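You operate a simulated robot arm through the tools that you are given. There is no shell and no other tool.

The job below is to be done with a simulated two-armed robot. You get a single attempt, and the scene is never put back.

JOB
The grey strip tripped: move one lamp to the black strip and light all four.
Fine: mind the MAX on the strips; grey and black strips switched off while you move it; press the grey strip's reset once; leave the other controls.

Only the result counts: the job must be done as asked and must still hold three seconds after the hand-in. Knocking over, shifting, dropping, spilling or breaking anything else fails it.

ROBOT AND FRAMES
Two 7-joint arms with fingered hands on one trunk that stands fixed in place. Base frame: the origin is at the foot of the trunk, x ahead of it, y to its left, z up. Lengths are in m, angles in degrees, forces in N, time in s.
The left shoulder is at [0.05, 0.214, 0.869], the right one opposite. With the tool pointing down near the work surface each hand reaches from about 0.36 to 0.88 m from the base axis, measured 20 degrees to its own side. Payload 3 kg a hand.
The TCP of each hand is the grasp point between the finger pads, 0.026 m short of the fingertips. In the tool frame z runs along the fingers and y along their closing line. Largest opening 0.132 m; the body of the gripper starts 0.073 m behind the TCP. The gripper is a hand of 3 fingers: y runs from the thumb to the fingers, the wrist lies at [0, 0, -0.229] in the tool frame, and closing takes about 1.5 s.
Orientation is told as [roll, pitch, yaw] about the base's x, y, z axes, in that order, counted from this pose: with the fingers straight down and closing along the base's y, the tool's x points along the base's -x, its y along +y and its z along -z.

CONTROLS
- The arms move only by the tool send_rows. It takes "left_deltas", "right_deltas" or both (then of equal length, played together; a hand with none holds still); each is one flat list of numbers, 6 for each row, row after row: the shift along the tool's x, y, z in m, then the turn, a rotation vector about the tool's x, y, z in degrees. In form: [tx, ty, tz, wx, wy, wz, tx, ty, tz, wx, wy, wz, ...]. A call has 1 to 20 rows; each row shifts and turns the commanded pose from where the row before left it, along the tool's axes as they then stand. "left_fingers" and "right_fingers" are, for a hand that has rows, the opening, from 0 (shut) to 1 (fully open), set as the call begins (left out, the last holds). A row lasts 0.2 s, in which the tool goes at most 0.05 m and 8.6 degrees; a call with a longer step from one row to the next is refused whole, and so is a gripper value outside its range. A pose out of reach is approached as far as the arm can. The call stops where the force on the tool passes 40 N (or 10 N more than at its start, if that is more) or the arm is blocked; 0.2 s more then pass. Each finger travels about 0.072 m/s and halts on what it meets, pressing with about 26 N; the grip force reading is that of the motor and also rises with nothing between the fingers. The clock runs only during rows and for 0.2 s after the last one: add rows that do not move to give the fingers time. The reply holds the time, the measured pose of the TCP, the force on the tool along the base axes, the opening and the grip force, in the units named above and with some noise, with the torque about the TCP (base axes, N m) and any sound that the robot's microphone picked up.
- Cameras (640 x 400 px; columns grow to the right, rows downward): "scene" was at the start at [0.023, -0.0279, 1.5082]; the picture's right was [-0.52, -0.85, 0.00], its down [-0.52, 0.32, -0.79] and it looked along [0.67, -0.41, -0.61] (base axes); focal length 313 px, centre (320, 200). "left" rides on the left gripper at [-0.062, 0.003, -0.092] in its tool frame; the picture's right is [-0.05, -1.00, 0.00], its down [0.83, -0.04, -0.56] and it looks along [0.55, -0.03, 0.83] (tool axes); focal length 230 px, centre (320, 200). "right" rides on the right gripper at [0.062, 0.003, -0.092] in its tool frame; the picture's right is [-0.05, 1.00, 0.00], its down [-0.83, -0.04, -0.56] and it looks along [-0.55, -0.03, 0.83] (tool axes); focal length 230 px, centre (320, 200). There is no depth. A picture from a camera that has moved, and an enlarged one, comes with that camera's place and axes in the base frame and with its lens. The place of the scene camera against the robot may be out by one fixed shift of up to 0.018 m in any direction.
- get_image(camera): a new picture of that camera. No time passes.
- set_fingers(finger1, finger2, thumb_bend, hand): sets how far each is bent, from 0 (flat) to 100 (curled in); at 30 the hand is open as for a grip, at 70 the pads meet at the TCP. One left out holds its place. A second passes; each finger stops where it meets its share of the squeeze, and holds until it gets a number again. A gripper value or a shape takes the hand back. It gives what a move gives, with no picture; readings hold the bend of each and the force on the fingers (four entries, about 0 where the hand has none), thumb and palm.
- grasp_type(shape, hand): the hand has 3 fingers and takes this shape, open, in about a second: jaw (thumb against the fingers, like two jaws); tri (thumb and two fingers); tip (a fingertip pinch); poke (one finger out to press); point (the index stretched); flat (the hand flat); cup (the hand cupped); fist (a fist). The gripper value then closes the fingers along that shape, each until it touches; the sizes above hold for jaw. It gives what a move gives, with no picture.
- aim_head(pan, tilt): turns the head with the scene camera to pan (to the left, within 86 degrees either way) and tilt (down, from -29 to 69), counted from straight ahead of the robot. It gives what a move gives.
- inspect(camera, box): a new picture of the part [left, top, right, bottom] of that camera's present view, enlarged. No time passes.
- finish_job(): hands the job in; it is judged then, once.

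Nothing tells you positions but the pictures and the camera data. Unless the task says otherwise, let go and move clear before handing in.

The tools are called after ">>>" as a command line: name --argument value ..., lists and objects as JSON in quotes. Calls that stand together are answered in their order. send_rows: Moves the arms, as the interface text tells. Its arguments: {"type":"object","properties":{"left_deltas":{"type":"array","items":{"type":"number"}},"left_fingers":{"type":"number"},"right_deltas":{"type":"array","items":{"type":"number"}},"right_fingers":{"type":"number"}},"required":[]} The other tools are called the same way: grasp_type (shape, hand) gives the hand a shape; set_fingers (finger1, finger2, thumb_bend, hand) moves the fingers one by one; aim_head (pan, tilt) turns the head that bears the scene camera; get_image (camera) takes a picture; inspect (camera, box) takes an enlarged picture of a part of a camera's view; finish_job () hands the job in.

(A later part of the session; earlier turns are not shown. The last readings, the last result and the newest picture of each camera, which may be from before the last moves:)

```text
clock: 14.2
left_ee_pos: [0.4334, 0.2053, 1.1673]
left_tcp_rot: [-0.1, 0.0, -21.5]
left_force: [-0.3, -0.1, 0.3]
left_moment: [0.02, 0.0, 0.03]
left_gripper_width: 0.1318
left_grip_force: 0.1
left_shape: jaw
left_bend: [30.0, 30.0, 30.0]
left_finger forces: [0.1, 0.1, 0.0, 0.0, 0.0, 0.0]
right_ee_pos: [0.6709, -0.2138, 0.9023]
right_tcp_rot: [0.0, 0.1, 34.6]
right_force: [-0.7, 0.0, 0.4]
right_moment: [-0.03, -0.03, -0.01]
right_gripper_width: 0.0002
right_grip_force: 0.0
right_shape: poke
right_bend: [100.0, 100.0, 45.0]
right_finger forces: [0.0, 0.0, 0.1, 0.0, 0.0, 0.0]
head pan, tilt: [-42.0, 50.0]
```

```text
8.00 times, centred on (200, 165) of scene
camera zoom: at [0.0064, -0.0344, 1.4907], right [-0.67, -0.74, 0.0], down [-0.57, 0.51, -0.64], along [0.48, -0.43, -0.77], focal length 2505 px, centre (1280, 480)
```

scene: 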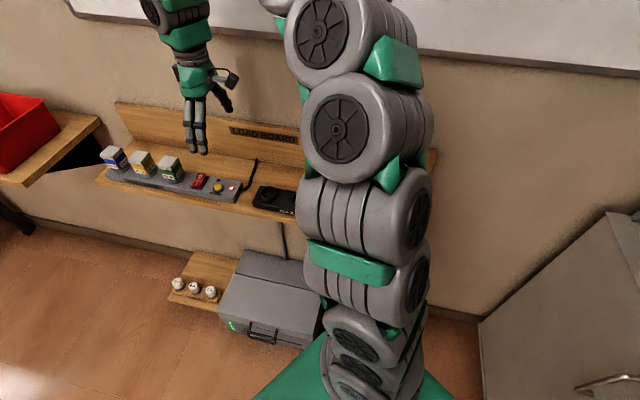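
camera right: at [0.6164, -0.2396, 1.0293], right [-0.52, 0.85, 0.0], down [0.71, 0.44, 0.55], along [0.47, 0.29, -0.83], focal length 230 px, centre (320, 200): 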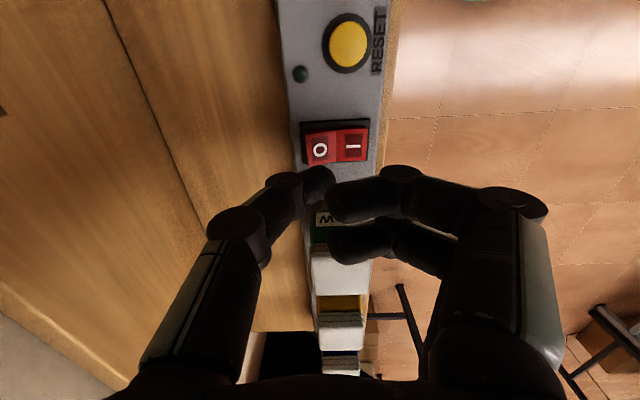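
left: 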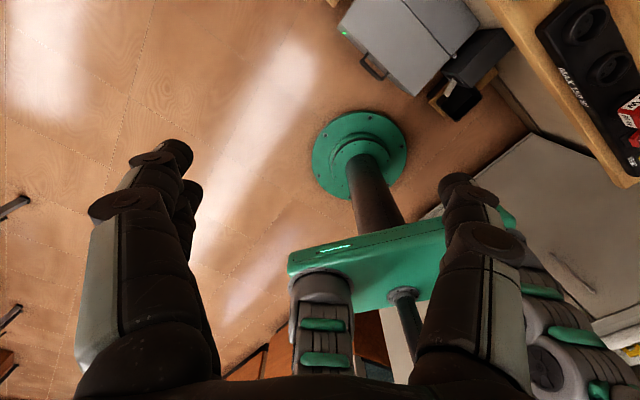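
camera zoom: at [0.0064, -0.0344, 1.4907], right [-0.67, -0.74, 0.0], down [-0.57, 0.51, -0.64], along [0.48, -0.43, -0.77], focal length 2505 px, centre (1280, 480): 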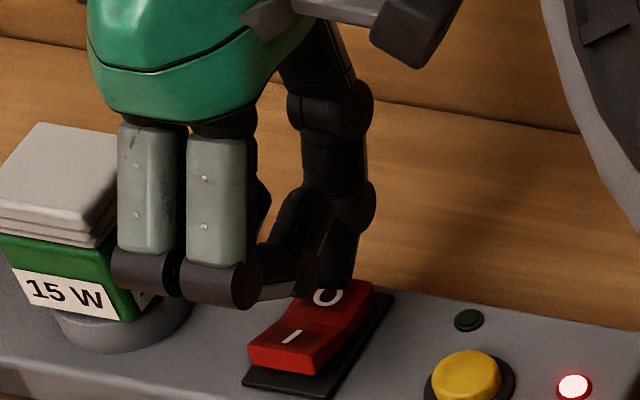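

The rocker is tipping: the I side is rising in both views. I'll go slightly further so it latches, then lift.

>>> send_rows --right_deltas '[0, 0, 0.002, 0, 0, 0, 0, 0, 0.002, 0, 0, 0, 0, 0, 0.002, 0, 0, 0]'

>>> inspect --camera "scene" --box '[160, 140, 240, 190]'

```text
clock: 15.2
left_ee_pos: [0.4347, 0.2059, 1.1681]
left_tcp_rot: [0.0, -0.1, -21.4]
left_force: [0.4, 0.3, 0.3]
left_moment: [-0.03, 0.03, 0.04]
left_gripper_width: 0.1319
left_grip_force: 0.1
left_shape: jaw
left_bend: [30.0, 30.0, 30.0]
left_finger forces: [0.0, 0.0, 0.0, 0.0, 0.0, 0.0]
right_ee_pos: [0.6732, -0.2145, 0.8982]
right_tcp_rot: [-0.3, -0.4, 34.6]
right_force: [-3.7, 0.8, 14.8]
right_moment: [0.16, 0.16, 0.02]
right_gripper_width: 0.0
right_grip_force: 0.0
right_shape: poke
right_bend: [100.0, 100.0, 46.0]
right_finger forces: [0.0, 0.0, 0.0, 0.1, 13.9, 0.0]
head pan, tilt: [-42.0, 50.0]
stopped in row 3 (right hand): the force on the tool passed its limit at 41 N (the readings are from after the stop); the commanded pose is now the measured one
```

```text
8.00 times, centred on (200, 165) of scene
camera zoom: at [0.0062, -0.0344, 1.4907], right [-0.67, -0.74, 0.0], down [-0.57, 0.51, -0.64], along [0.48, -0.43, -0.77], focal length 2505 px, centre (1280, 480)
```

zoom: 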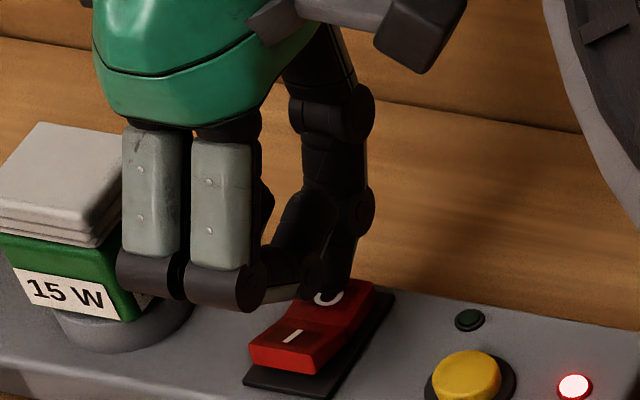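

The rocker is fully down on O (41 N stop reached). I'll lift off and check.

>>> send_rows --right_deltas '[0, 0, -0.01, 0, 0, 0, 0, 0, -0.03, 0, 0, 0, 0, 0, -0.04, 0, 0, 0, 0, 0, -0.03, 0, 0, 0]'

>>> inspect --camera "right" --box '[240, 40, 432, 160]'

>>> inspect --camera "scene" --box '[160, 140, 256, 200]'

```text
clock: 16.2
left_ee_pos: [0.4341, 0.2065, 1.167]
left_tcp_rot: [-0.1, 0.0, -21.5]
left_force: [0.9, -0.1, 0.0]
left_moment: [0.01, 0.03, 0.0]
left_gripper_width: 0.132
left_grip_force: 0.0
left_shape: jaw
left_bend: [30.0, 30.0, 30.0]
left_finger forces: [0.0, 0.0, 0.0, 0.0, 0.1, 0.0]
right_ee_pos: [0.6716, -0.2144, 1.0122]
right_tcp_rot: [-0.2, -0.2, 34.6]
right_force: [-0.5, 0.1, -0.1]
right_moment: [0.0, 0.03, 0.0]
right_gripper_width: 0.0
right_grip_force: 0.1
right_shape: poke
right_bend: [100.0, 100.0, 45.0]
right_finger forces: [0.0, 0.0, 0.0, 0.0, 0.1, 0.1]
head pan, tilt: [-42.0, 50.0]
```

```text
3.33 times, centred on (336, 100) of right
camera zoom: at [0.6187, -0.2466, 1.1037], right [-0.52, 0.85, 0.0], down [0.7, 0.44, 0.56], along [0.48, 0.29, -0.83], focal length 767 px, centre (267, 533)
```

zoom: 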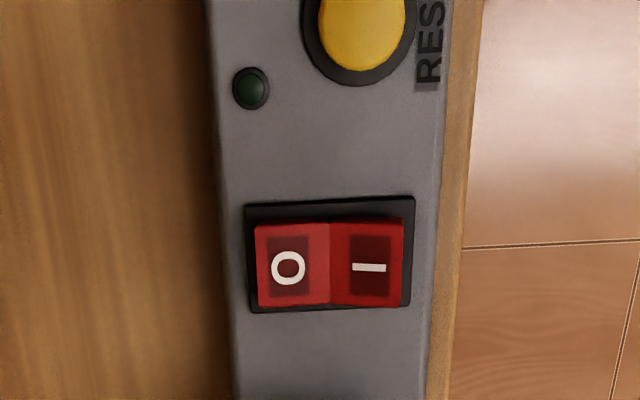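

```text
6.67 times, centred on (208, 170) of scene
camera zoom: at [0.0064, -0.0344, 1.4907], right [-0.67, -0.74, 0.0], down [-0.57, 0.51, -0.64], along [0.48, -0.43, -0.77], focal length 2087 px, centre (1067, 400)
```

zoom: 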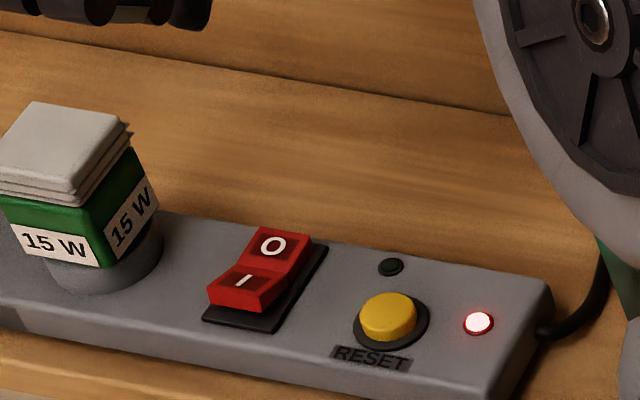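

The grey strip is now off, with its I side raised like the black one. I'll open the hand fully and move above the yellow 75 W lamp to refine its position.

>>> grasp_type --hand "right" --shape "jaw"

>>> send_rows --right_deltas '[0, 0.005, -0.04, -0.25, 0, 0, -0.038, 0.004, -0.02, 0, 0, 0, -0.038, 0.004, 0, 0, 0, 0, -0.038, 0.004, 0, 0, 0, 0, -0.038, 0.002, 0, 0, 0, 0]' --right_fingers 1

>>> get_image --camera "right"

>>> inspect --camera "right" --box '[240, 60, 400, 160]'

>>> get_image --camera "scene"

```text
clock: 17.1
left_ee_pos: [0.4347, 0.2055, 1.1663]
left_tcp_rot: [-0.1, 0.0, -21.4]
left_force: [-0.3, 1.3, 0.0]
left_moment: [0.01, 0.02, 0.03]
left_gripper_width: 0.1319
left_grip_force: 0.0
left_shape: jaw
left_bend: [30.0, 30.0, 30.0]
left_finger forces: [0.1, 0.0, 0.1, 0.1, 0.1, 0.0]
right_ee_pos: [0.6718, -0.2149, 1.0098]
right_tcp_rot: [-0.3, -0.3, 34.6]
right_force: [0.5, 0.1, 0.5]
right_moment: [0.02, -0.02, -0.04]
right_gripper_width: 0.132
right_grip_force: 0.1
right_shape: jaw
right_bend: [30.0, 30.0, 30.0]
right_finger forces: [0.0, 0.0, 0.1, 0.0, 0.0, 0.0]
head pan, tilt: [-42.0, 50.0]
```

```text
clock: 18.3
left_ee_pos: [0.4345, 0.2067, 1.1672]
left_tcp_rot: [-0.1, 0.1, -21.5]
left_force: [-0.3, 0.3, 0.7]
left_moment: [0.01, 0.02, 0.02]
left_gripper_width: 0.1319
left_grip_force: 0.1
left_shape: jaw
left_bend: [30.0, 30.0, 30.0]
left_finger forces: [0.0, 0.0, 0.1, 0.0, 0.0, 0.1]
right_ee_pos: [0.7624, -0.1262, 1.0623]
right_tcp_rot: [0.1, -0.2, 34.7]
right_force: [0.0, 0.3, 0.4]
right_moment: [0.01, -0.01, 0.03]
right_gripper_width: 0.1317
right_grip_force: 0.1
right_shape: jaw
right_bend: [30.0, 30.0, 30.0]
right_finger forces: [0.0, 0.0, 0.0, 0.0, 0.0, 0.0]
right hand out of reach, approached as far as the arm can: row 5
head pan, tilt: [-42.0, 50.0]
```

```text
taken
camera right: at [0.7102, -0.1596, 1.1542], right [-0.52, 0.85, 0.0], down [0.71, 0.43, 0.56], along [0.47, 0.29, -0.83], focal length 230 px, centre (320, 200)
```

right: 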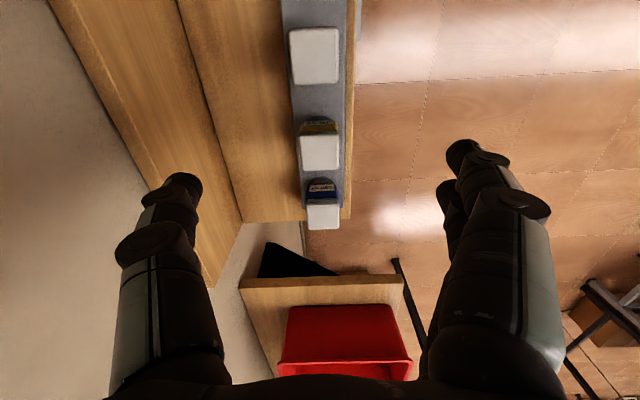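

```text
4.00 times, centred on (320, 110) of right
camera zoom: at [0.7102, -0.1596, 1.1542], right [-0.52, 0.85, 0.0], down [0.71, 0.43, 0.56], along [0.47, 0.29, -0.83], focal length 920 px, centre (320, 560)
```

zoom: 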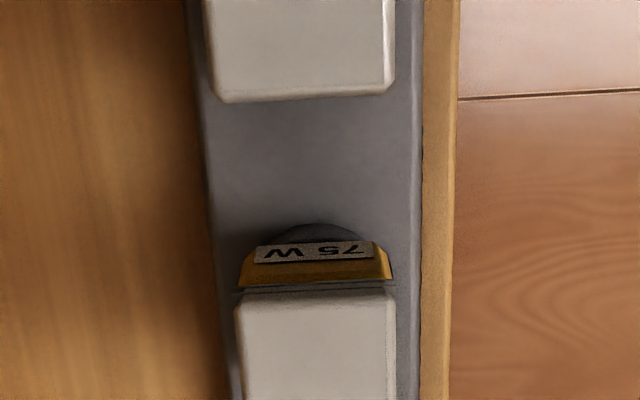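

```text
taken
```

scene: 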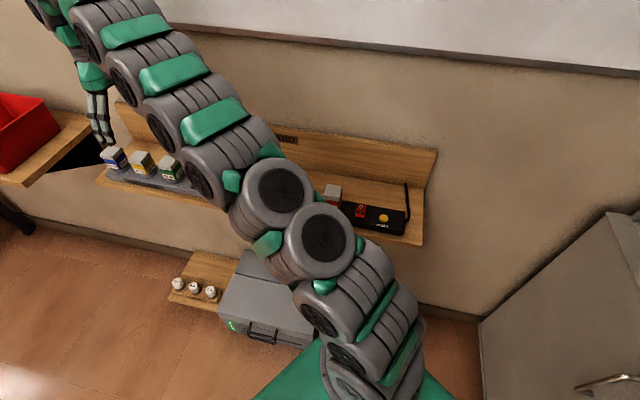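

The hand hits its reach limit at this height, but lower down the lamp is within reach. I put the yellow lamp about 3 cm further along, with its top at z≈0.929. I'll lower to z≈1.0 and see where the hand settles.

>>> send_rows --right_deltas '[0, 0, 0.03, 0, 0, 0, 0, 0, 0.03, 0, 0, 0, 0, 0, 0, 0, 0, 0]'

>>> get_image --camera "right"

```text
clock: 19.1
left_ee_pos: [0.4333, 0.2068, 1.1666]
left_tcp_rot: [-0.1, -0.1, -21.5]
left_force: [0.2, 0.1, 0.6]
left_moment: [0.04, 0.02, -0.02]
left_gripper_width: 0.132
left_grip_force: 0.1
left_shape: jaw
left_bend: [30.0, 30.0, 30.0]
left_finger forces: [0.1, 0.0, 0.0, 0.0, 0.0, 0.0]
right_ee_pos: [0.7611, -0.1268, 1.0041]
right_tcp_rot: [0.2, -0.3, 34.6]
right_force: [0.1, 0.6, -0.4]
right_moment: [0.02, 0.02, 0.01]
right_gripper_width: 0.1319
right_grip_force: 0.1
right_shape: jaw
right_bend: [30.0, 30.0, 30.0]
right_finger forces: [0.0, 0.1, 0.0, 0.0, 0.0, 0.1]
head pan, tilt: [-42.0, 50.0]
```

```text
taken
camera right: at [0.7089, -0.1596, 1.0957], right [-0.52, 0.85, 0.0], down [0.71, 0.43, 0.56], along [0.47, 0.29, -0.83], focal length 230 px, centre (320, 200)
```

right: 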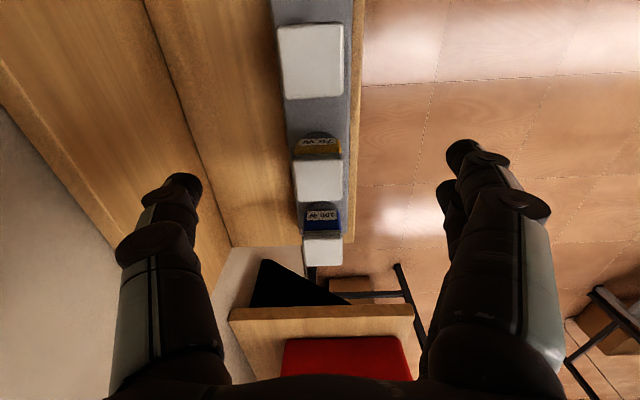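

The commanded pose now matches the measured one. The lamp centre is 31.6 mm further along and 4 mm toward the wall. I'll centre over it, correct the small tilt and look again.

>>> send_rows --right_deltas '[-0.0158, -0.002, 0.005, 0, 0.3, 0, -0.0158, -0.002, 0.005, 0, 0, 0, 0, 0, 0, 0, 0, 0]'

>>> get_image --camera "right"

```text
clock: 19.9
left_ee_pos: [0.4346, 0.2053, 1.1673]
left_tcp_rot: [0.0, 0.0, -21.5]
left_force: [0.2, -0.7, -0.8]
left_moment: [-0.04, 0.01, 0.02]
left_gripper_width: 0.1319
left_grip_force: 0.0
left_shape: jaw
left_bend: [30.0, 30.0, 30.0]
left_finger forces: [0.0, 0.1, 0.0, 0.0, 0.0, 0.0]
right_ee_pos: [0.7886, -0.1135, 0.992]
right_tcp_rot: [0.0, 0.1, 34.5]
right_force: [-0.2, 0.1, 0.5]
right_moment: [-0.01, 0.0, 0.01]
right_gripper_width: 0.1319
right_grip_force: 0.0
right_shape: jaw
right_bend: [30.0, 30.0, 30.0]
right_finger forces: [0.0, 0.0, 0.0, 0.0, 0.1, 0.0]
head pan, tilt: [-42.0, 50.0]
```

```text
taken
camera right: at [0.7366, -0.1456, 1.0849], right [-0.52, 0.85, 0.0], down [0.71, 0.44, 0.55], along [0.47, 0.29, -0.83], focal length 230 px, centre (320, 200)
```

right: 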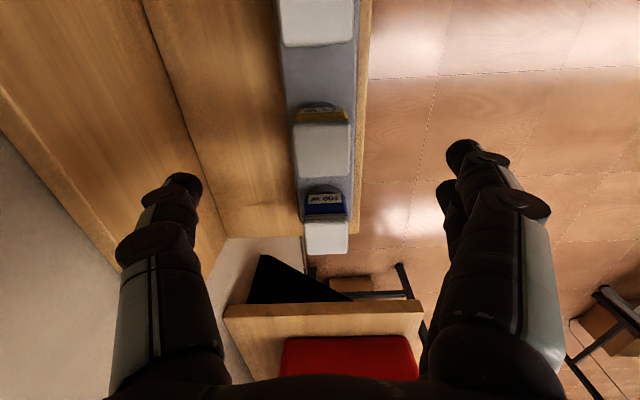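

The tool is centred to within 1 mm. I'll descend around the lamp with the hand open.

>>> send_rows --right_deltas '[-0.001, 0.001, 0.025, 0, 0, 0, 0, 0, 0.025, 0, 0, 0, 0, 0, 0.025, 0, 0, 0, 0, 0, 0.012, 0, 0, 0]'

>>> get_image --camera "right"

>>> inspect --camera "scene" --box '[80, 110, 240, 210]'

```text
clock: 20.9
left_ee_pos: [0.4331, 0.2069, 1.1674]
left_tcp_rot: [-0.1, 0.0, -21.5]
left_force: [0.3, 0.0, 0.1]
left_moment: [-0.02, -0.01, -0.03]
left_gripper_width: 0.1318
left_grip_force: 0.0
left_shape: jaw
left_bend: [30.0, 30.0, 30.0]
left_finger forces: [0.1, 0.0, 0.1, 0.0, 0.0, 0.0]
right_ee_pos: [0.7868, -0.1096, 0.9027]
right_tcp_rot: [0.0, 0.0, 34.5]
right_force: [0.0, -0.2, -0.4]
right_moment: [-0.01, 0.01, 0.04]
right_gripper_width: 0.132
right_grip_force: 0.0
right_shape: jaw
right_bend: [30.0, 30.0, 30.0]
right_finger forces: [0.0, 0.1, 0.0, 0.1, 0.1, 0.0]
head pan, tilt: [-42.0, 50.0]
```

```text
taken
camera right: at [0.7351, -0.1432, 0.9954], right [-0.52, 0.85, 0.0], down [0.71, 0.44, 0.55], along [0.47, 0.29, -0.83], focal length 230 px, centre (320, 200)
```

right: 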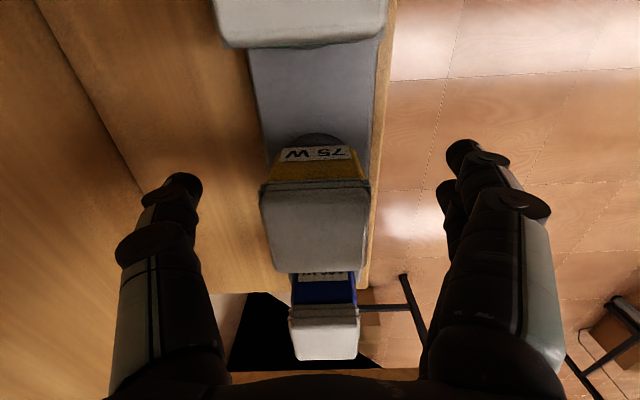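

```text
4.00 times, centred on (160, 160) of scene
camera zoom: at [0.0064, -0.0344, 1.4907], right [-0.67, -0.74, 0.0], down [-0.57, 0.51, -0.64], along [0.48, -0.43, -0.77], focal length 1252 px, centre (960, 360)
```

zoom: 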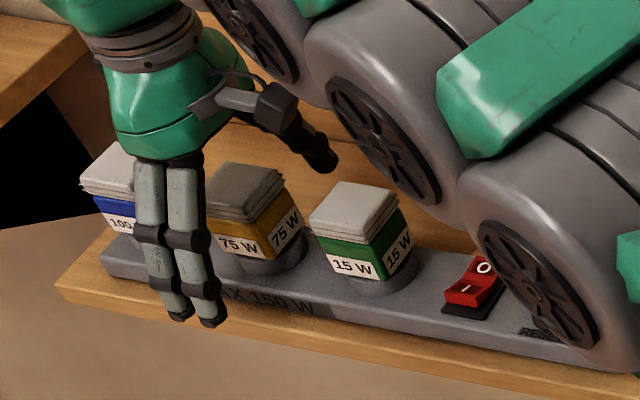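

The lamp sits between the thumb and the fingers, within 1–3 mm of centre. I'll close the grip.

>>> send_rows --right_deltas '[0, 0, 0, 0, 0, 0, 0, 0, 0, 0, 0, 0, 0, 0, 0, 0, 0, 0, 0, 0, 0, 0, 0, 0, 0, 0, 0, 0, 0, 0, 0, 0, 0, 0, 0, 0, 0, 0, 0, 0, 0, 0, 0, 0, 0, 0, 0, 0]' --right_fingers 0

>>> get_image --camera "right"

>>> inspect --camera "scene" --box '[80, 110, 240, 210]'

```text
clock: 22.7
left_ee_pos: [0.4336, 0.2061, 1.1661]
left_tcp_rot: [0.0, 0.1, -21.6]
left_force: [0.1, 0.2, -0.6]
left_moment: [0.0, -0.02, -0.02]
left_gripper_width: 0.132
left_grip_force: 0.0
left_shape: jaw
left_bend: [30.0, 30.0, 30.0]
left_finger forces: [0.1, 0.0, 0.0, 0.1, 0.0, 0.0]
right_ee_pos: [0.7865, -0.1105, 0.9044]
right_tcp_rot: [0.0, 0.1, 34.6]
right_force: [0.1, 0.9, -0.2]
right_moment: [0.0, -0.03, 0.0]
right_gripper_width: 0.0358
right_grip_force: 25.8
right_shape: jaw
right_bend: [73.0, 73.0, 70.0]
right_finger forces: [11.9, 11.7, 0.0, 0.0, 23.5, 0.0]
head pan, tilt: [-42.0, 50.0]
```

```text
taken
camera right: at [0.7351, -0.1429, 0.9958], right [-0.52, 0.85, 0.0], down [0.71, 0.44, 0.55], along [0.47, 0.29, -0.83], focal length 230 px, centre (320, 200)
```

right: 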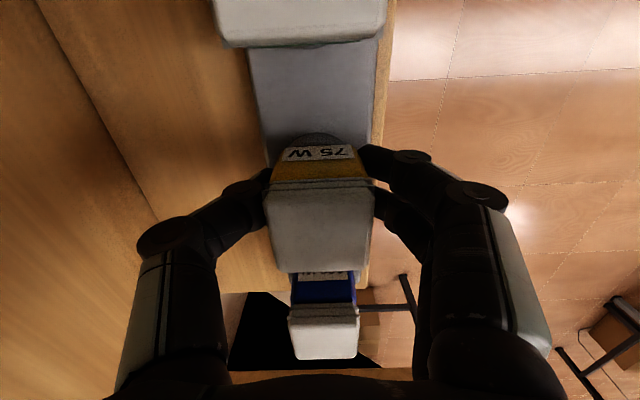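

```text
4.00 times, centred on (160, 160) of scene
camera zoom: at [0.0064, -0.0344, 1.4907], right [-0.67, -0.74, 0.0], down [-0.57, 0.51, -0.64], along [0.48, -0.43, -0.77], focal length 1252 px, centre (960, 360)
```

zoom: 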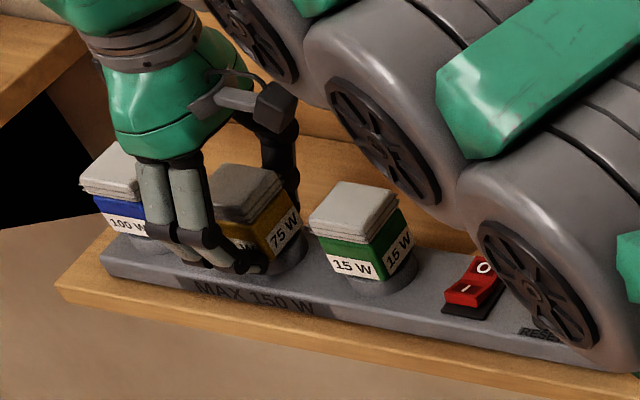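

The grip is firm (35.8 mm width, forces balanced at 12+12 against 23.5 N). I'll pull the lamp straight up.

>>> send_rows --right_deltas '[0, 0, -0.005, 0, 0, 0, 0, 0, -0.005, 0, 0, 0, 0, 0, -0.01, 0, 0, 0, 0, 0, -0.01, 0, 0, 0, 0, 0, -0.01, 0, 0, 0]'

>>> get_image --camera "right"

>>> inspect --camera "scene" --box '[80, 110, 240, 210]'

```text
clock: 23.9
left_ee_pos: [0.4335, 0.2065, 1.1665]
left_tcp_rot: [0.1, 0.0, -21.5]
left_force: [0.1, 0.7, 0.2]
left_moment: [-0.01, -0.02, -0.01]
left_gripper_width: 0.1318
left_grip_force: 0.0
left_shape: jaw
left_bend: [30.0, 30.0, 30.0]
left_finger forces: [0.0, 0.0, 0.1, 0.0, 0.0, 0.1]
right_ee_pos: [0.7864, -0.11, 0.9436]
right_tcp_rot: [0.1, 0.1, 34.6]
right_force: [0.5, -0.5, -0.7]
right_moment: [-0.02, 0.03, 0.0]
right_gripper_width: 0.0362
right_grip_force: 25.7
right_shape: jaw
right_bend: [73.0, 73.0, 70.0]
right_finger forces: [11.8, 11.9, 0.0, 0.0, 23.5, 0.1]
head pan, tilt: [-42.0, 50.0]
```

```text
taken
camera right: at [0.7357, -0.1434, 1.0357], right [-0.52, 0.85, 0.0], down [0.71, 0.44, 0.55], along [0.47, 0.29, -0.83], focal length 230 px, centre (320, 200)
```

right: 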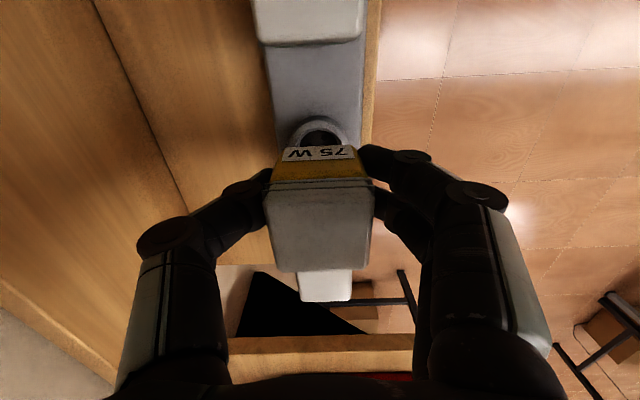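

```text
4.00 times, centred on (160, 160) of scene
camera zoom: at [0.0064, -0.0344, 1.4907], right [-0.67, -0.74, 0.0], down [-0.57, 0.51, -0.64], along [0.48, -0.43, -0.77], focal length 1252 px, centre (960, 360)
```

zoom: 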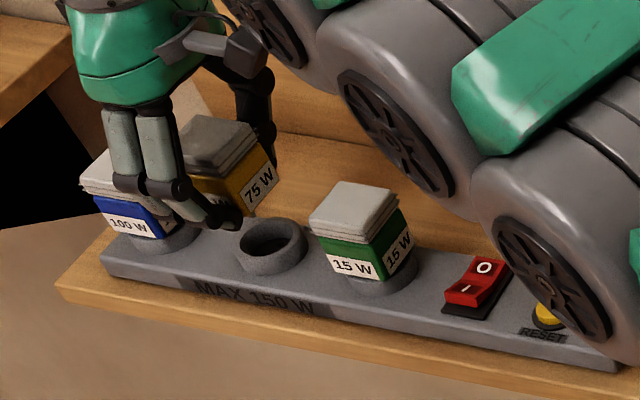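

The lamp is out, and its grey socket shows below. I'll raise it a little more and shift toward the robot, clear of the other lamps, then measure the empty grey socket to calibrate the lamp-to-tool offset.

>>> send_rows --right_deltas '[0, 0, -0.02, 0, 0, 0, 0, 0, -0.02, 0, 0, 0, 0, 0.03, 0, 0, 0, 0, 0, 0.03, 0, 0, 0, 0, 0, 0.02, 0, 0, 0, 0]'

>>> get_image --camera "right"

>>> inspect --camera "right" --box '[120, 60, 280, 160]'

>>> inspect --camera "scene" --box '[60, 90, 220, 190]'

```text
clock: 25.1
left_ee_pos: [0.4354, 0.2063, 1.1673]
left_tcp_rot: [0.0, 0.0, -21.6]
left_force: [1.0, 0.2, 0.5]
left_moment: [-0.01, -0.03, 0.0]
left_gripper_width: 0.1318
left_grip_force: 0.0
left_shape: jaw
left_bend: [30.0, 30.0, 30.0]
left_finger forces: [0.0, 0.0, 0.0, 0.1, 0.0, 0.1]
right_ee_pos: [0.7421, -0.0455, 0.984]
right_tcp_rot: [0.1, 0.1, 34.6]
right_force: [0.3, 0.5, -1.4]
right_moment: [0.01, 0.0, 0.06]
right_gripper_width: 0.0361
right_grip_force: 26.1
right_shape: jaw
right_bend: [73.0, 73.0, 70.0]
right_finger forces: [11.8, 11.8, 0.0, 0.0, 23.6, 0.1]
head pan, tilt: [-42.0, 50.0]
```

```text
taken
camera right: at [0.6907, -0.0782, 1.0759], right [-0.52, 0.85, 0.0], down [0.71, 0.44, 0.55], along [0.47, 0.29, -0.83], focal length 230 px, centre (320, 200)
```

right: 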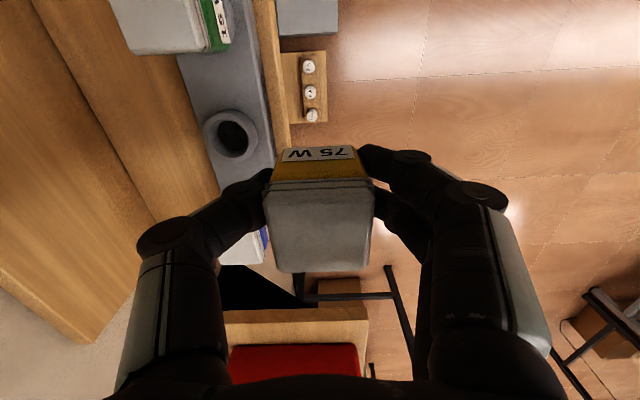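

```text
4.00 times, centred on (200, 110) of right
camera zoom: at [0.6907, -0.0782, 1.0759], right [-0.52, 0.85, 0.0], down [0.71, 0.44, 0.55], along [0.47, 0.29, -0.83], focal length 920 px, centre (800, 560)
```

zoom: 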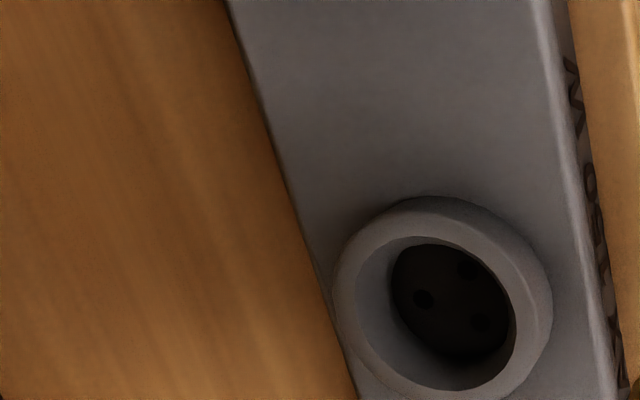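

```text
4.00 times, centred on (140, 140) of scene
camera zoom: at [0.0064, -0.0344, 1.4907], right [-0.67, -0.74, 0.0], down [-0.57, 0.51, -0.64], along [0.48, -0.43, -0.77], focal length 1252 px, centre (1040, 440)
```

zoom: 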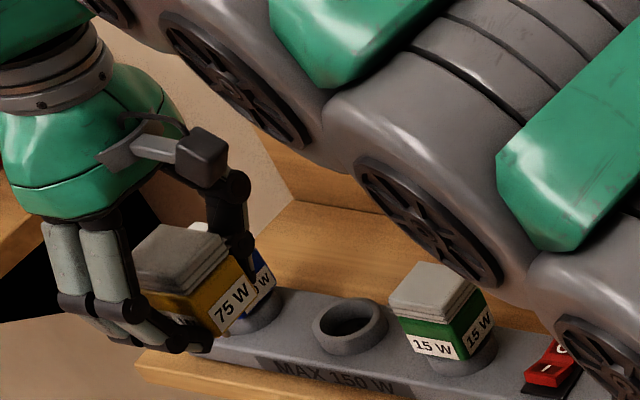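

The empty grey ring's opening appears at hand-camera pixel (229, 138) when the tool is offset +0.08 in y and +0.08 in z from where I gripped. I'll go back along the board with the same offset and place black socket 1 at that same pixel. Reversing the offset should then plug the lamp in.

>>> send_rows --right_deltas '[0.0444, 0, 0, 0, 0, 0, 0.0444, 0, 0, 0, 0, 0, 0.0444, 0, 0, 0, 0, 0, 0.0444, 0, 0, 0, 0, 0, 0.0444, 0, 0, 0, 0, 0, 0.0444, 0, 0, 0, 0, 0, 0.0444, 0, 0, 0, 0, 0, 0.0442, 0, 0, 0, 0, 0, 0, 0, 0, 0, 0, 0]'

>>> get_image --camera "right"

>>> inspect --camera "right" --box '[120, 60, 280, 160]'

>>> get_image --camera "scene"

```text
clock: 27.1
left_ee_pos: [0.4339, 0.2057, 1.1671]
left_tcp_rot: [0.0, 0.0, -21.4]
left_force: [-0.6, 0.2, 0.2]
left_moment: [0.01, -0.02, 0.03]
left_gripper_width: 0.1318
left_grip_force: 0.0
left_shape: jaw
left_bend: [30.0, 30.0, 30.0]
left_finger forces: [0.1, 0.1, 0.1, 0.0, 0.0, 0.1]
right_ee_pos: [0.4501, -0.2454, 0.9847]
right_tcp_rot: [0.0, 0.1, 34.6]
right_force: [0.5, 0.3, -1.2]
right_moment: [0.0, 0.0, 0.01]
right_gripper_width: 0.0358
right_grip_force: 25.8
right_shape: jaw
right_bend: [73.0, 73.0, 70.0]
right_finger forces: [11.7, 11.6, 0.0, 0.0, 23.3, 0.1]
head pan, tilt: [-42.0, 50.0]
```

```text
taken
camera right: at [0.398, -0.2792, 1.0772], right [-0.52, 0.85, 0.0], down [0.71, 0.44, 0.55], along [0.47, 0.29, -0.83], focal length 230 px, centre (320, 200)
```

right: 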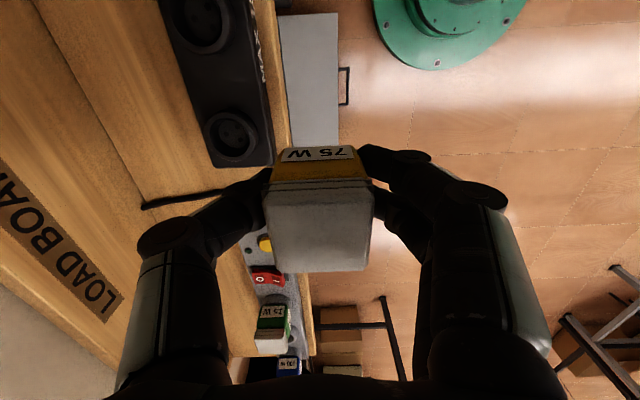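

```text
4.00 times, centred on (200, 110) of right
camera zoom: at [0.398, -0.2792, 1.0772], right [-0.52, 0.85, 0.0], down [0.71, 0.44, 0.55], along [0.47, 0.29, -0.83], focal length 920 px, centre (800, 560)
```

zoom: 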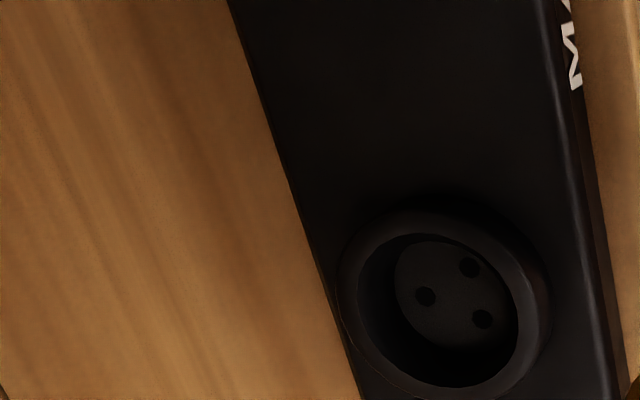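

```text
taken
```

scene: 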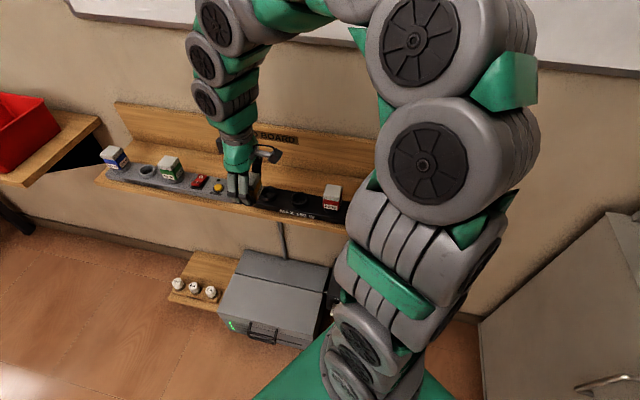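

Black socket 1 matches the grey socket's picture almost exactly, within about 0.5 mm, holes included. I'll apply that small correction, reverse the y offset, and begin lowering.

>>> send_rows --right_deltas '[0.0006, -0.0296, 0, 0, 0, 0, 0, -0.03, 0, 0, 0, 0, 0, -0.02, 0, 0, 0, 0, 0, 0, 0.02, 0, 0, 0, 0, 0, 0.02, 0, 0, 0, 0, 0, 0, 0, 0, 0]'

>>> get_image --camera "right"

>>> inspect --camera "scene" --box '[210, 140, 338, 220]'

```text
clock: 28.5
left_ee_pos: [0.4346, 0.2067, 1.1672]
left_tcp_rot: [0.0, 0.0, -21.4]
left_force: [-0.6, -1.3, 0.1]
left_moment: [0.02, 0.01, 0.0]
left_gripper_width: 0.1319
left_grip_force: 0.1
left_shape: jaw
left_bend: [30.0, 30.0, 30.0]
left_finger forces: [0.1, 0.0, 0.0, 0.0, 0.0, 0.0]
right_ee_pos: [0.4966, -0.3122, 0.9442]
right_tcp_rot: [0.0, 0.2, 34.6]
right_force: [0.6, -1.1, -0.9]
right_moment: [0.03, 0.0, -0.02]
right_gripper_width: 0.036
right_grip_force: 25.7
right_shape: jaw
right_bend: [73.0, 73.0, 70.0]
right_finger forces: [11.7, 11.6, 0.0, 0.0, 23.4, 0.0]
head pan, tilt: [-42.0, 50.0]
```

```text
taken
camera right: at [0.4446, -0.3448, 1.0365], right [-0.52, 0.85, 0.0], down [0.71, 0.44, 0.55], along [0.47, 0.29, -0.83], focal length 230 px, centre (320, 200)
```

right: 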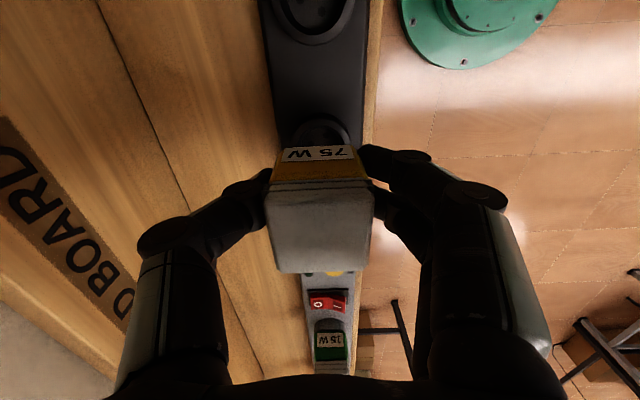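

```text
5.00 times, centred on (274, 180) of scene
camera zoom: at [0.0064, -0.0344, 1.4907], right [-0.67, -0.74, 0.0], down [-0.57, 0.51, -0.64], along [0.48, -0.43, -0.77], focal length 1566 px, centre (550, 300)
```

zoom: 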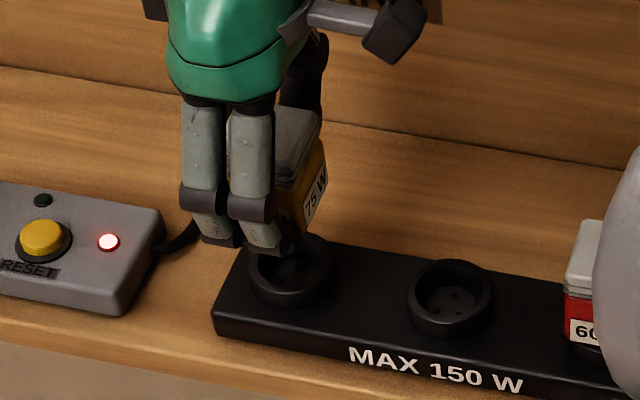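

The view matches the lift-out view at the grey socket. I'll lower slowly into the socket.

>>> send_rows --right_deltas '[0, 0, 0.008, 0, 0, 0, 0, 0, 0.008, 0, 0, 0, 0, 0, 0.006, 0, 0, 0, 0, 0, 0.004, 0, 0, 0, 0, 0, 0.004, 0, 0, 0]'

>>> get_image --camera "right"

>>> inspect --camera "scene" --box '[210, 140, 338, 220]'

```text
clock: 29.7
left_ee_pos: [0.4346, 0.2043, 1.166]
left_tcp_rot: [0.0, 0.0, -21.5]
left_force: [0.8, 0.1, 0.6]
left_moment: [-0.01, 0.0, -0.01]
left_gripper_width: 0.132
left_grip_force: 0.0
left_shape: jaw
left_bend: [30.0, 30.0, 30.0]
left_finger forces: [0.1, 0.0, 0.1, 0.0, 0.1, 0.1]
right_ee_pos: [0.4949, -0.3126, 0.9153]
right_tcp_rot: [0.0, 0.1, 34.5]
right_force: [0.5, 0.2, -1.2]
right_moment: [0.0, 0.01, 0.02]
right_gripper_width: 0.0355
right_grip_force: 26.4
right_shape: jaw
right_bend: [73.0, 73.0, 70.0]
right_finger forces: [11.7, 11.7, 0.0, 0.1, 23.4, 0.1]
head pan, tilt: [-42.0, 50.0]
```

```text
taken
camera right: at [0.4429, -0.3449, 1.0065], right [-0.52, 0.85, 0.0], down [0.71, 0.44, 0.55], along [0.47, 0.29, -0.83], focal length 230 px, centre (320, 200)
```

right: 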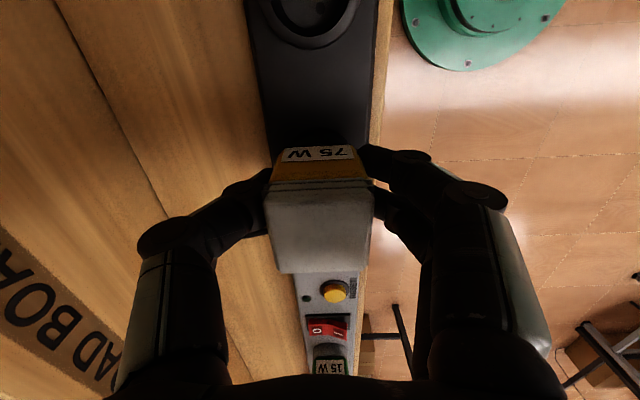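

```text
5.00 times, centred on (274, 180) of scene
camera zoom: at [0.0064, -0.0344, 1.4907], right [-0.67, -0.74, 0.0], down [-0.57, 0.51, -0.64], along [0.48, -0.43, -0.77], focal length 1566 px, centre (550, 300)
```

zoom: 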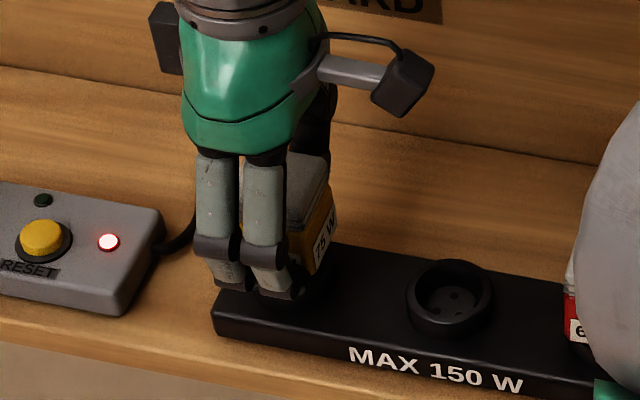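

No contact force yet, and about 11 mm remain to the seated height. I'll continue in 2–3 mm steps.

>>> send_rows --right_deltas '[0, 0, 0.003, 0, 0, 0, 0, 0, 0.003, 0, 0, 0, 0, 0, 0.002, 0, 0, 0, 0, 0, 0.002, 0, 0, 0]'

```text
clock: 30.7
left_ee_pos: [0.4334, 0.2059, 1.1675]
left_tcp_rot: [0.0, 0.0, -21.6]
left_force: [0.4, -0.1, 0.8]
left_moment: [0.02, -0.04, -0.01]
left_gripper_width: 0.1321
left_grip_force: 0.1
left_shape: jaw
left_bend: [30.0, 30.0, 30.0]
left_finger forces: [0.1, 0.0, 0.0, 0.0, 0.0, 0.0]
right_ee_pos: [0.4947, -0.3135, 0.9059]
right_tcp_rot: [0.0, 0.1, 34.6]
right_force: [-0.1, 0.0, -0.6]
right_moment: [-0.01, 0.02, 0.02]
right_gripper_width: 0.0353
right_grip_force: 25.9
right_shape: jaw
right_bend: [73.0, 73.0, 70.0]
right_finger forces: [11.7, 11.6, 0.0, 0.0, 23.4, 0.0]
head pan, tilt: [-42.0, 50.0]
```

>>> send_rows --right_deltas '[0, 0, 0.001, 0, 0, 0, 0, 0, 0.001, 0, 0, 0, 0, 0, 0.0005, 0, 0, 0, 0, 0, 0.0005, 0, 0, 0, 0, 0, 0, 0, 0, 0]'

>>> get_image --camera "right"

>>> inspect --camera "scene" --box '[210, 140, 338, 220]'

```text
clock: 31.9
left_ee_pos: [0.4336, 0.206, 1.1672]
left_tcp_rot: [0.1, 0.0, -21.5]
left_force: [-0.6, -0.3, -0.1]
left_moment: [0.01, 0.01, -0.01]
left_gripper_width: 0.1316
left_grip_force: 0.0
left_shape: jaw
left_bend: [30.0, 30.0, 30.0]
left_finger forces: [0.0, 0.0, 0.0, 0.0, 0.0, 0.1]
right_ee_pos: [0.4947, -0.3124, 0.902]
right_tcp_rot: [0.0, 0.1, 34.5]
right_force: [-2.8, -3.2, 20.6]
right_moment: [-0.07, 0.03, 0.01]
right_gripper_width: 0.0367
right_grip_force: 26.0
right_shape: jaw
right_bend: [74.0, 74.0, 70.0]
right_finger forces: [13.5, 13.7, 0.1, 0.0, 29.8, 0.0]
head pan, tilt: [-42.0, 50.0]
```

```text
taken
camera right: at [0.4431, -0.345, 0.9939], right [-0.52, 0.85, 0.0], down [0.71, 0.44, 0.55], along [0.47, 0.29, -0.83], focal length 230 px, centre (320, 200)
```

right: 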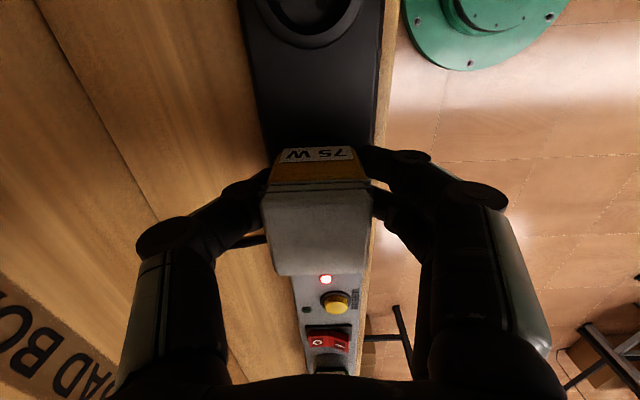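

```text
5.00 times, centred on (274, 180) of scene
camera zoom: at [0.0062, -0.0344, 1.4907], right [-0.67, -0.74, 0.0], down [-0.57, 0.51, -0.64], along [0.48, -0.43, -0.77], focal length 1566 px, centre (550, 300)
```

zoom: 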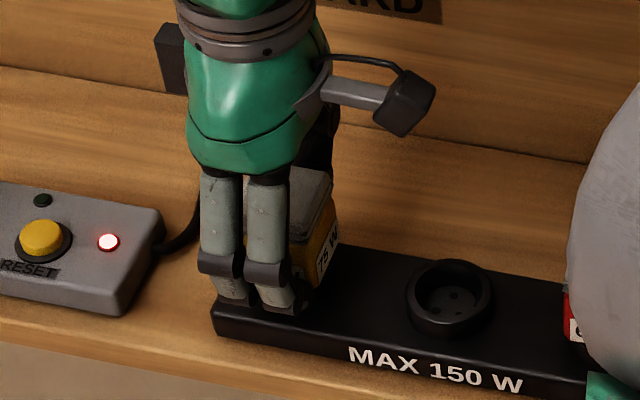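

Contact came at z≈0.902 with about 20 N. That is at or just below the height I gripped at (0.904), so the lamp should be seated. I'll open the hand and look.

>>> send_rows --right_deltas '[0, 0, 0, 0, 0, 0, 0, 0, 0, 0, 0, 0, 0, 0, 0, 0, 0, 0, 0, 0, 0, 0, 0, 0, 0, 0, 0, 0, 0, 0, 0, 0, 0, 0, 0, 0, 0, 0, 0, 0, 0, 0]' --right_fingers 1

>>> get_image --camera "right"

>>> inspect --camera "scene" --box '[210, 140, 338, 220]'

```text
clock: 33.5
left_ee_pos: [0.434, 0.2069, 1.1674]
left_tcp_rot: [0.0, 0.1, -21.6]
left_force: [0.6, 0.5, -1.4]
left_moment: [-0.01, -0.03, -0.05]
left_gripper_width: 0.1318
left_grip_force: 0.1
left_shape: jaw
left_bend: [30.0, 30.0, 30.0]
left_finger forces: [0.1, 0.0, 0.0, 0.1, 0.1, 0.0]
right_ee_pos: [0.4937, -0.3123, 0.901]
right_tcp_rot: [0.0, 0.2, 34.6]
right_force: [-0.1, -0.5, 0.6]
right_moment: [-0.02, 0.02, -0.02]
right_gripper_width: 0.1318
right_grip_force: 0.1
right_shape: jaw
right_bend: [30.0, 30.0, 30.0]
right_finger forces: [0.1, 0.0, 0.0, 0.0, 0.1, 0.0]
head pan, tilt: [-42.0, 50.0]
```

```text
taken
camera right: at [0.4431, -0.3448, 0.9936], right [-0.52, 0.85, 0.0], down [0.71, 0.44, 0.55], along [0.47, 0.29, -0.83], focal length 230 px, centre (320, 200)
```

right: 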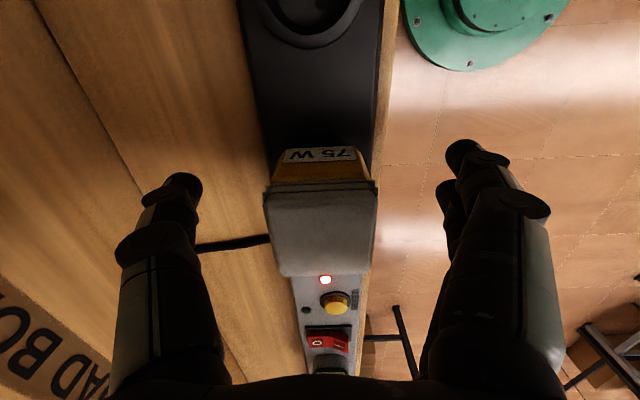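

```text
5.00 times, centred on (274, 180) of scene
camera zoom: at [0.0064, -0.0344, 1.4907], right [-0.67, -0.74, 0.0], down [-0.57, 0.51, -0.64], along [0.48, -0.43, -0.77], focal length 1566 px, centre (550, 300)
```

zoom: 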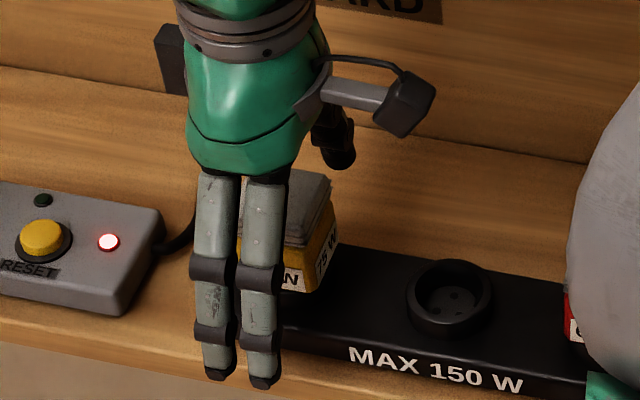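

The lamp stands free. I'll rise straight up and back a little to check its seating.

>>> send_rows --right_deltas '[0, 0, -0.03, 0, 0, 0, 0, 0, -0.04, 0, 0, 0, 0, 0, -0.045, 0, 0, 0, 0.03, 0, -0.03, 0, 0, 0]'

>>> get_image --camera "right"

>>> inspect --camera "scene" --box '[230, 150, 342, 220]'

>>> get_image --camera "scene"

```text
clock: 34.5
left_ee_pos: [0.434, 0.2053, 1.1685]
left_tcp_rot: [0.0, 0.1, -21.5]
left_force: [0.2, 0.2, 0.9]
left_moment: [0.01, -0.05, 0.0]
left_gripper_width: 0.1321
left_grip_force: 0.2
left_shape: jaw
left_bend: [30.0, 30.0, 30.0]
left_finger forces: [0.1, 0.0, 0.0, 0.1, 0.1, 0.1]
right_ee_pos: [0.468, -0.3314, 1.0455]
right_tcp_rot: [0.0, 0.1, 34.6]
right_force: [-0.5, -0.4, 0.5]
right_moment: [0.04, -0.02, 0.0]
right_gripper_width: 0.132
right_grip_force: 0.1
right_shape: jaw
right_bend: [30.0, 30.0, 30.0]
right_finger forces: [0.0, 0.1, 0.1, 0.0, 0.1, 0.1]
head pan, tilt: [-42.0, 50.0]
```

```text
taken
camera right: at [0.4158, -0.3642, 1.1379], right [-0.52, 0.85, 0.0], down [0.71, 0.44, 0.55], along [0.47, 0.29, -0.83], focal length 230 px, centre (320, 200)
```

right: 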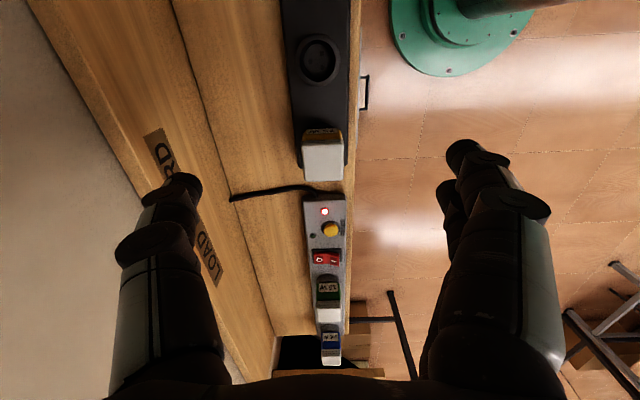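

```text
5.71 times, centred on (286, 185) of scene
camera zoom: at [0.0064, -0.0344, 1.4907], right [-0.67, -0.74, 0.0], down [-0.57, 0.51, -0.64], along [0.48, -0.43, -0.77], focal length 1789 px, centre (514, 286)
```

zoom: 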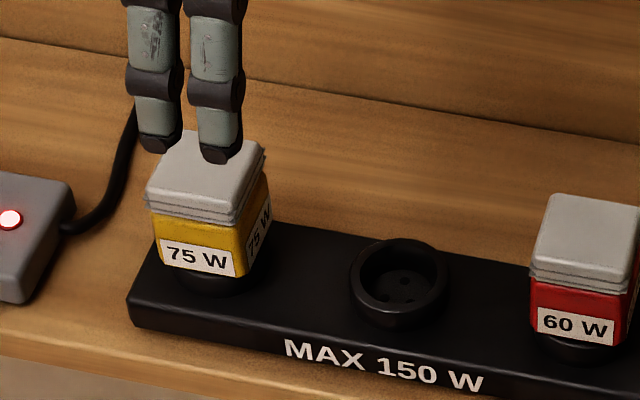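

```text
taken
```

scene: 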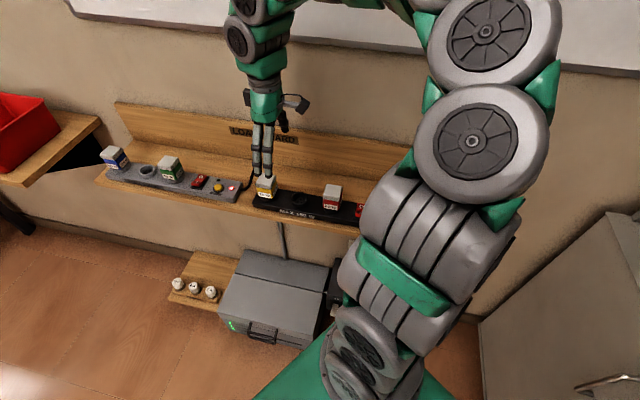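

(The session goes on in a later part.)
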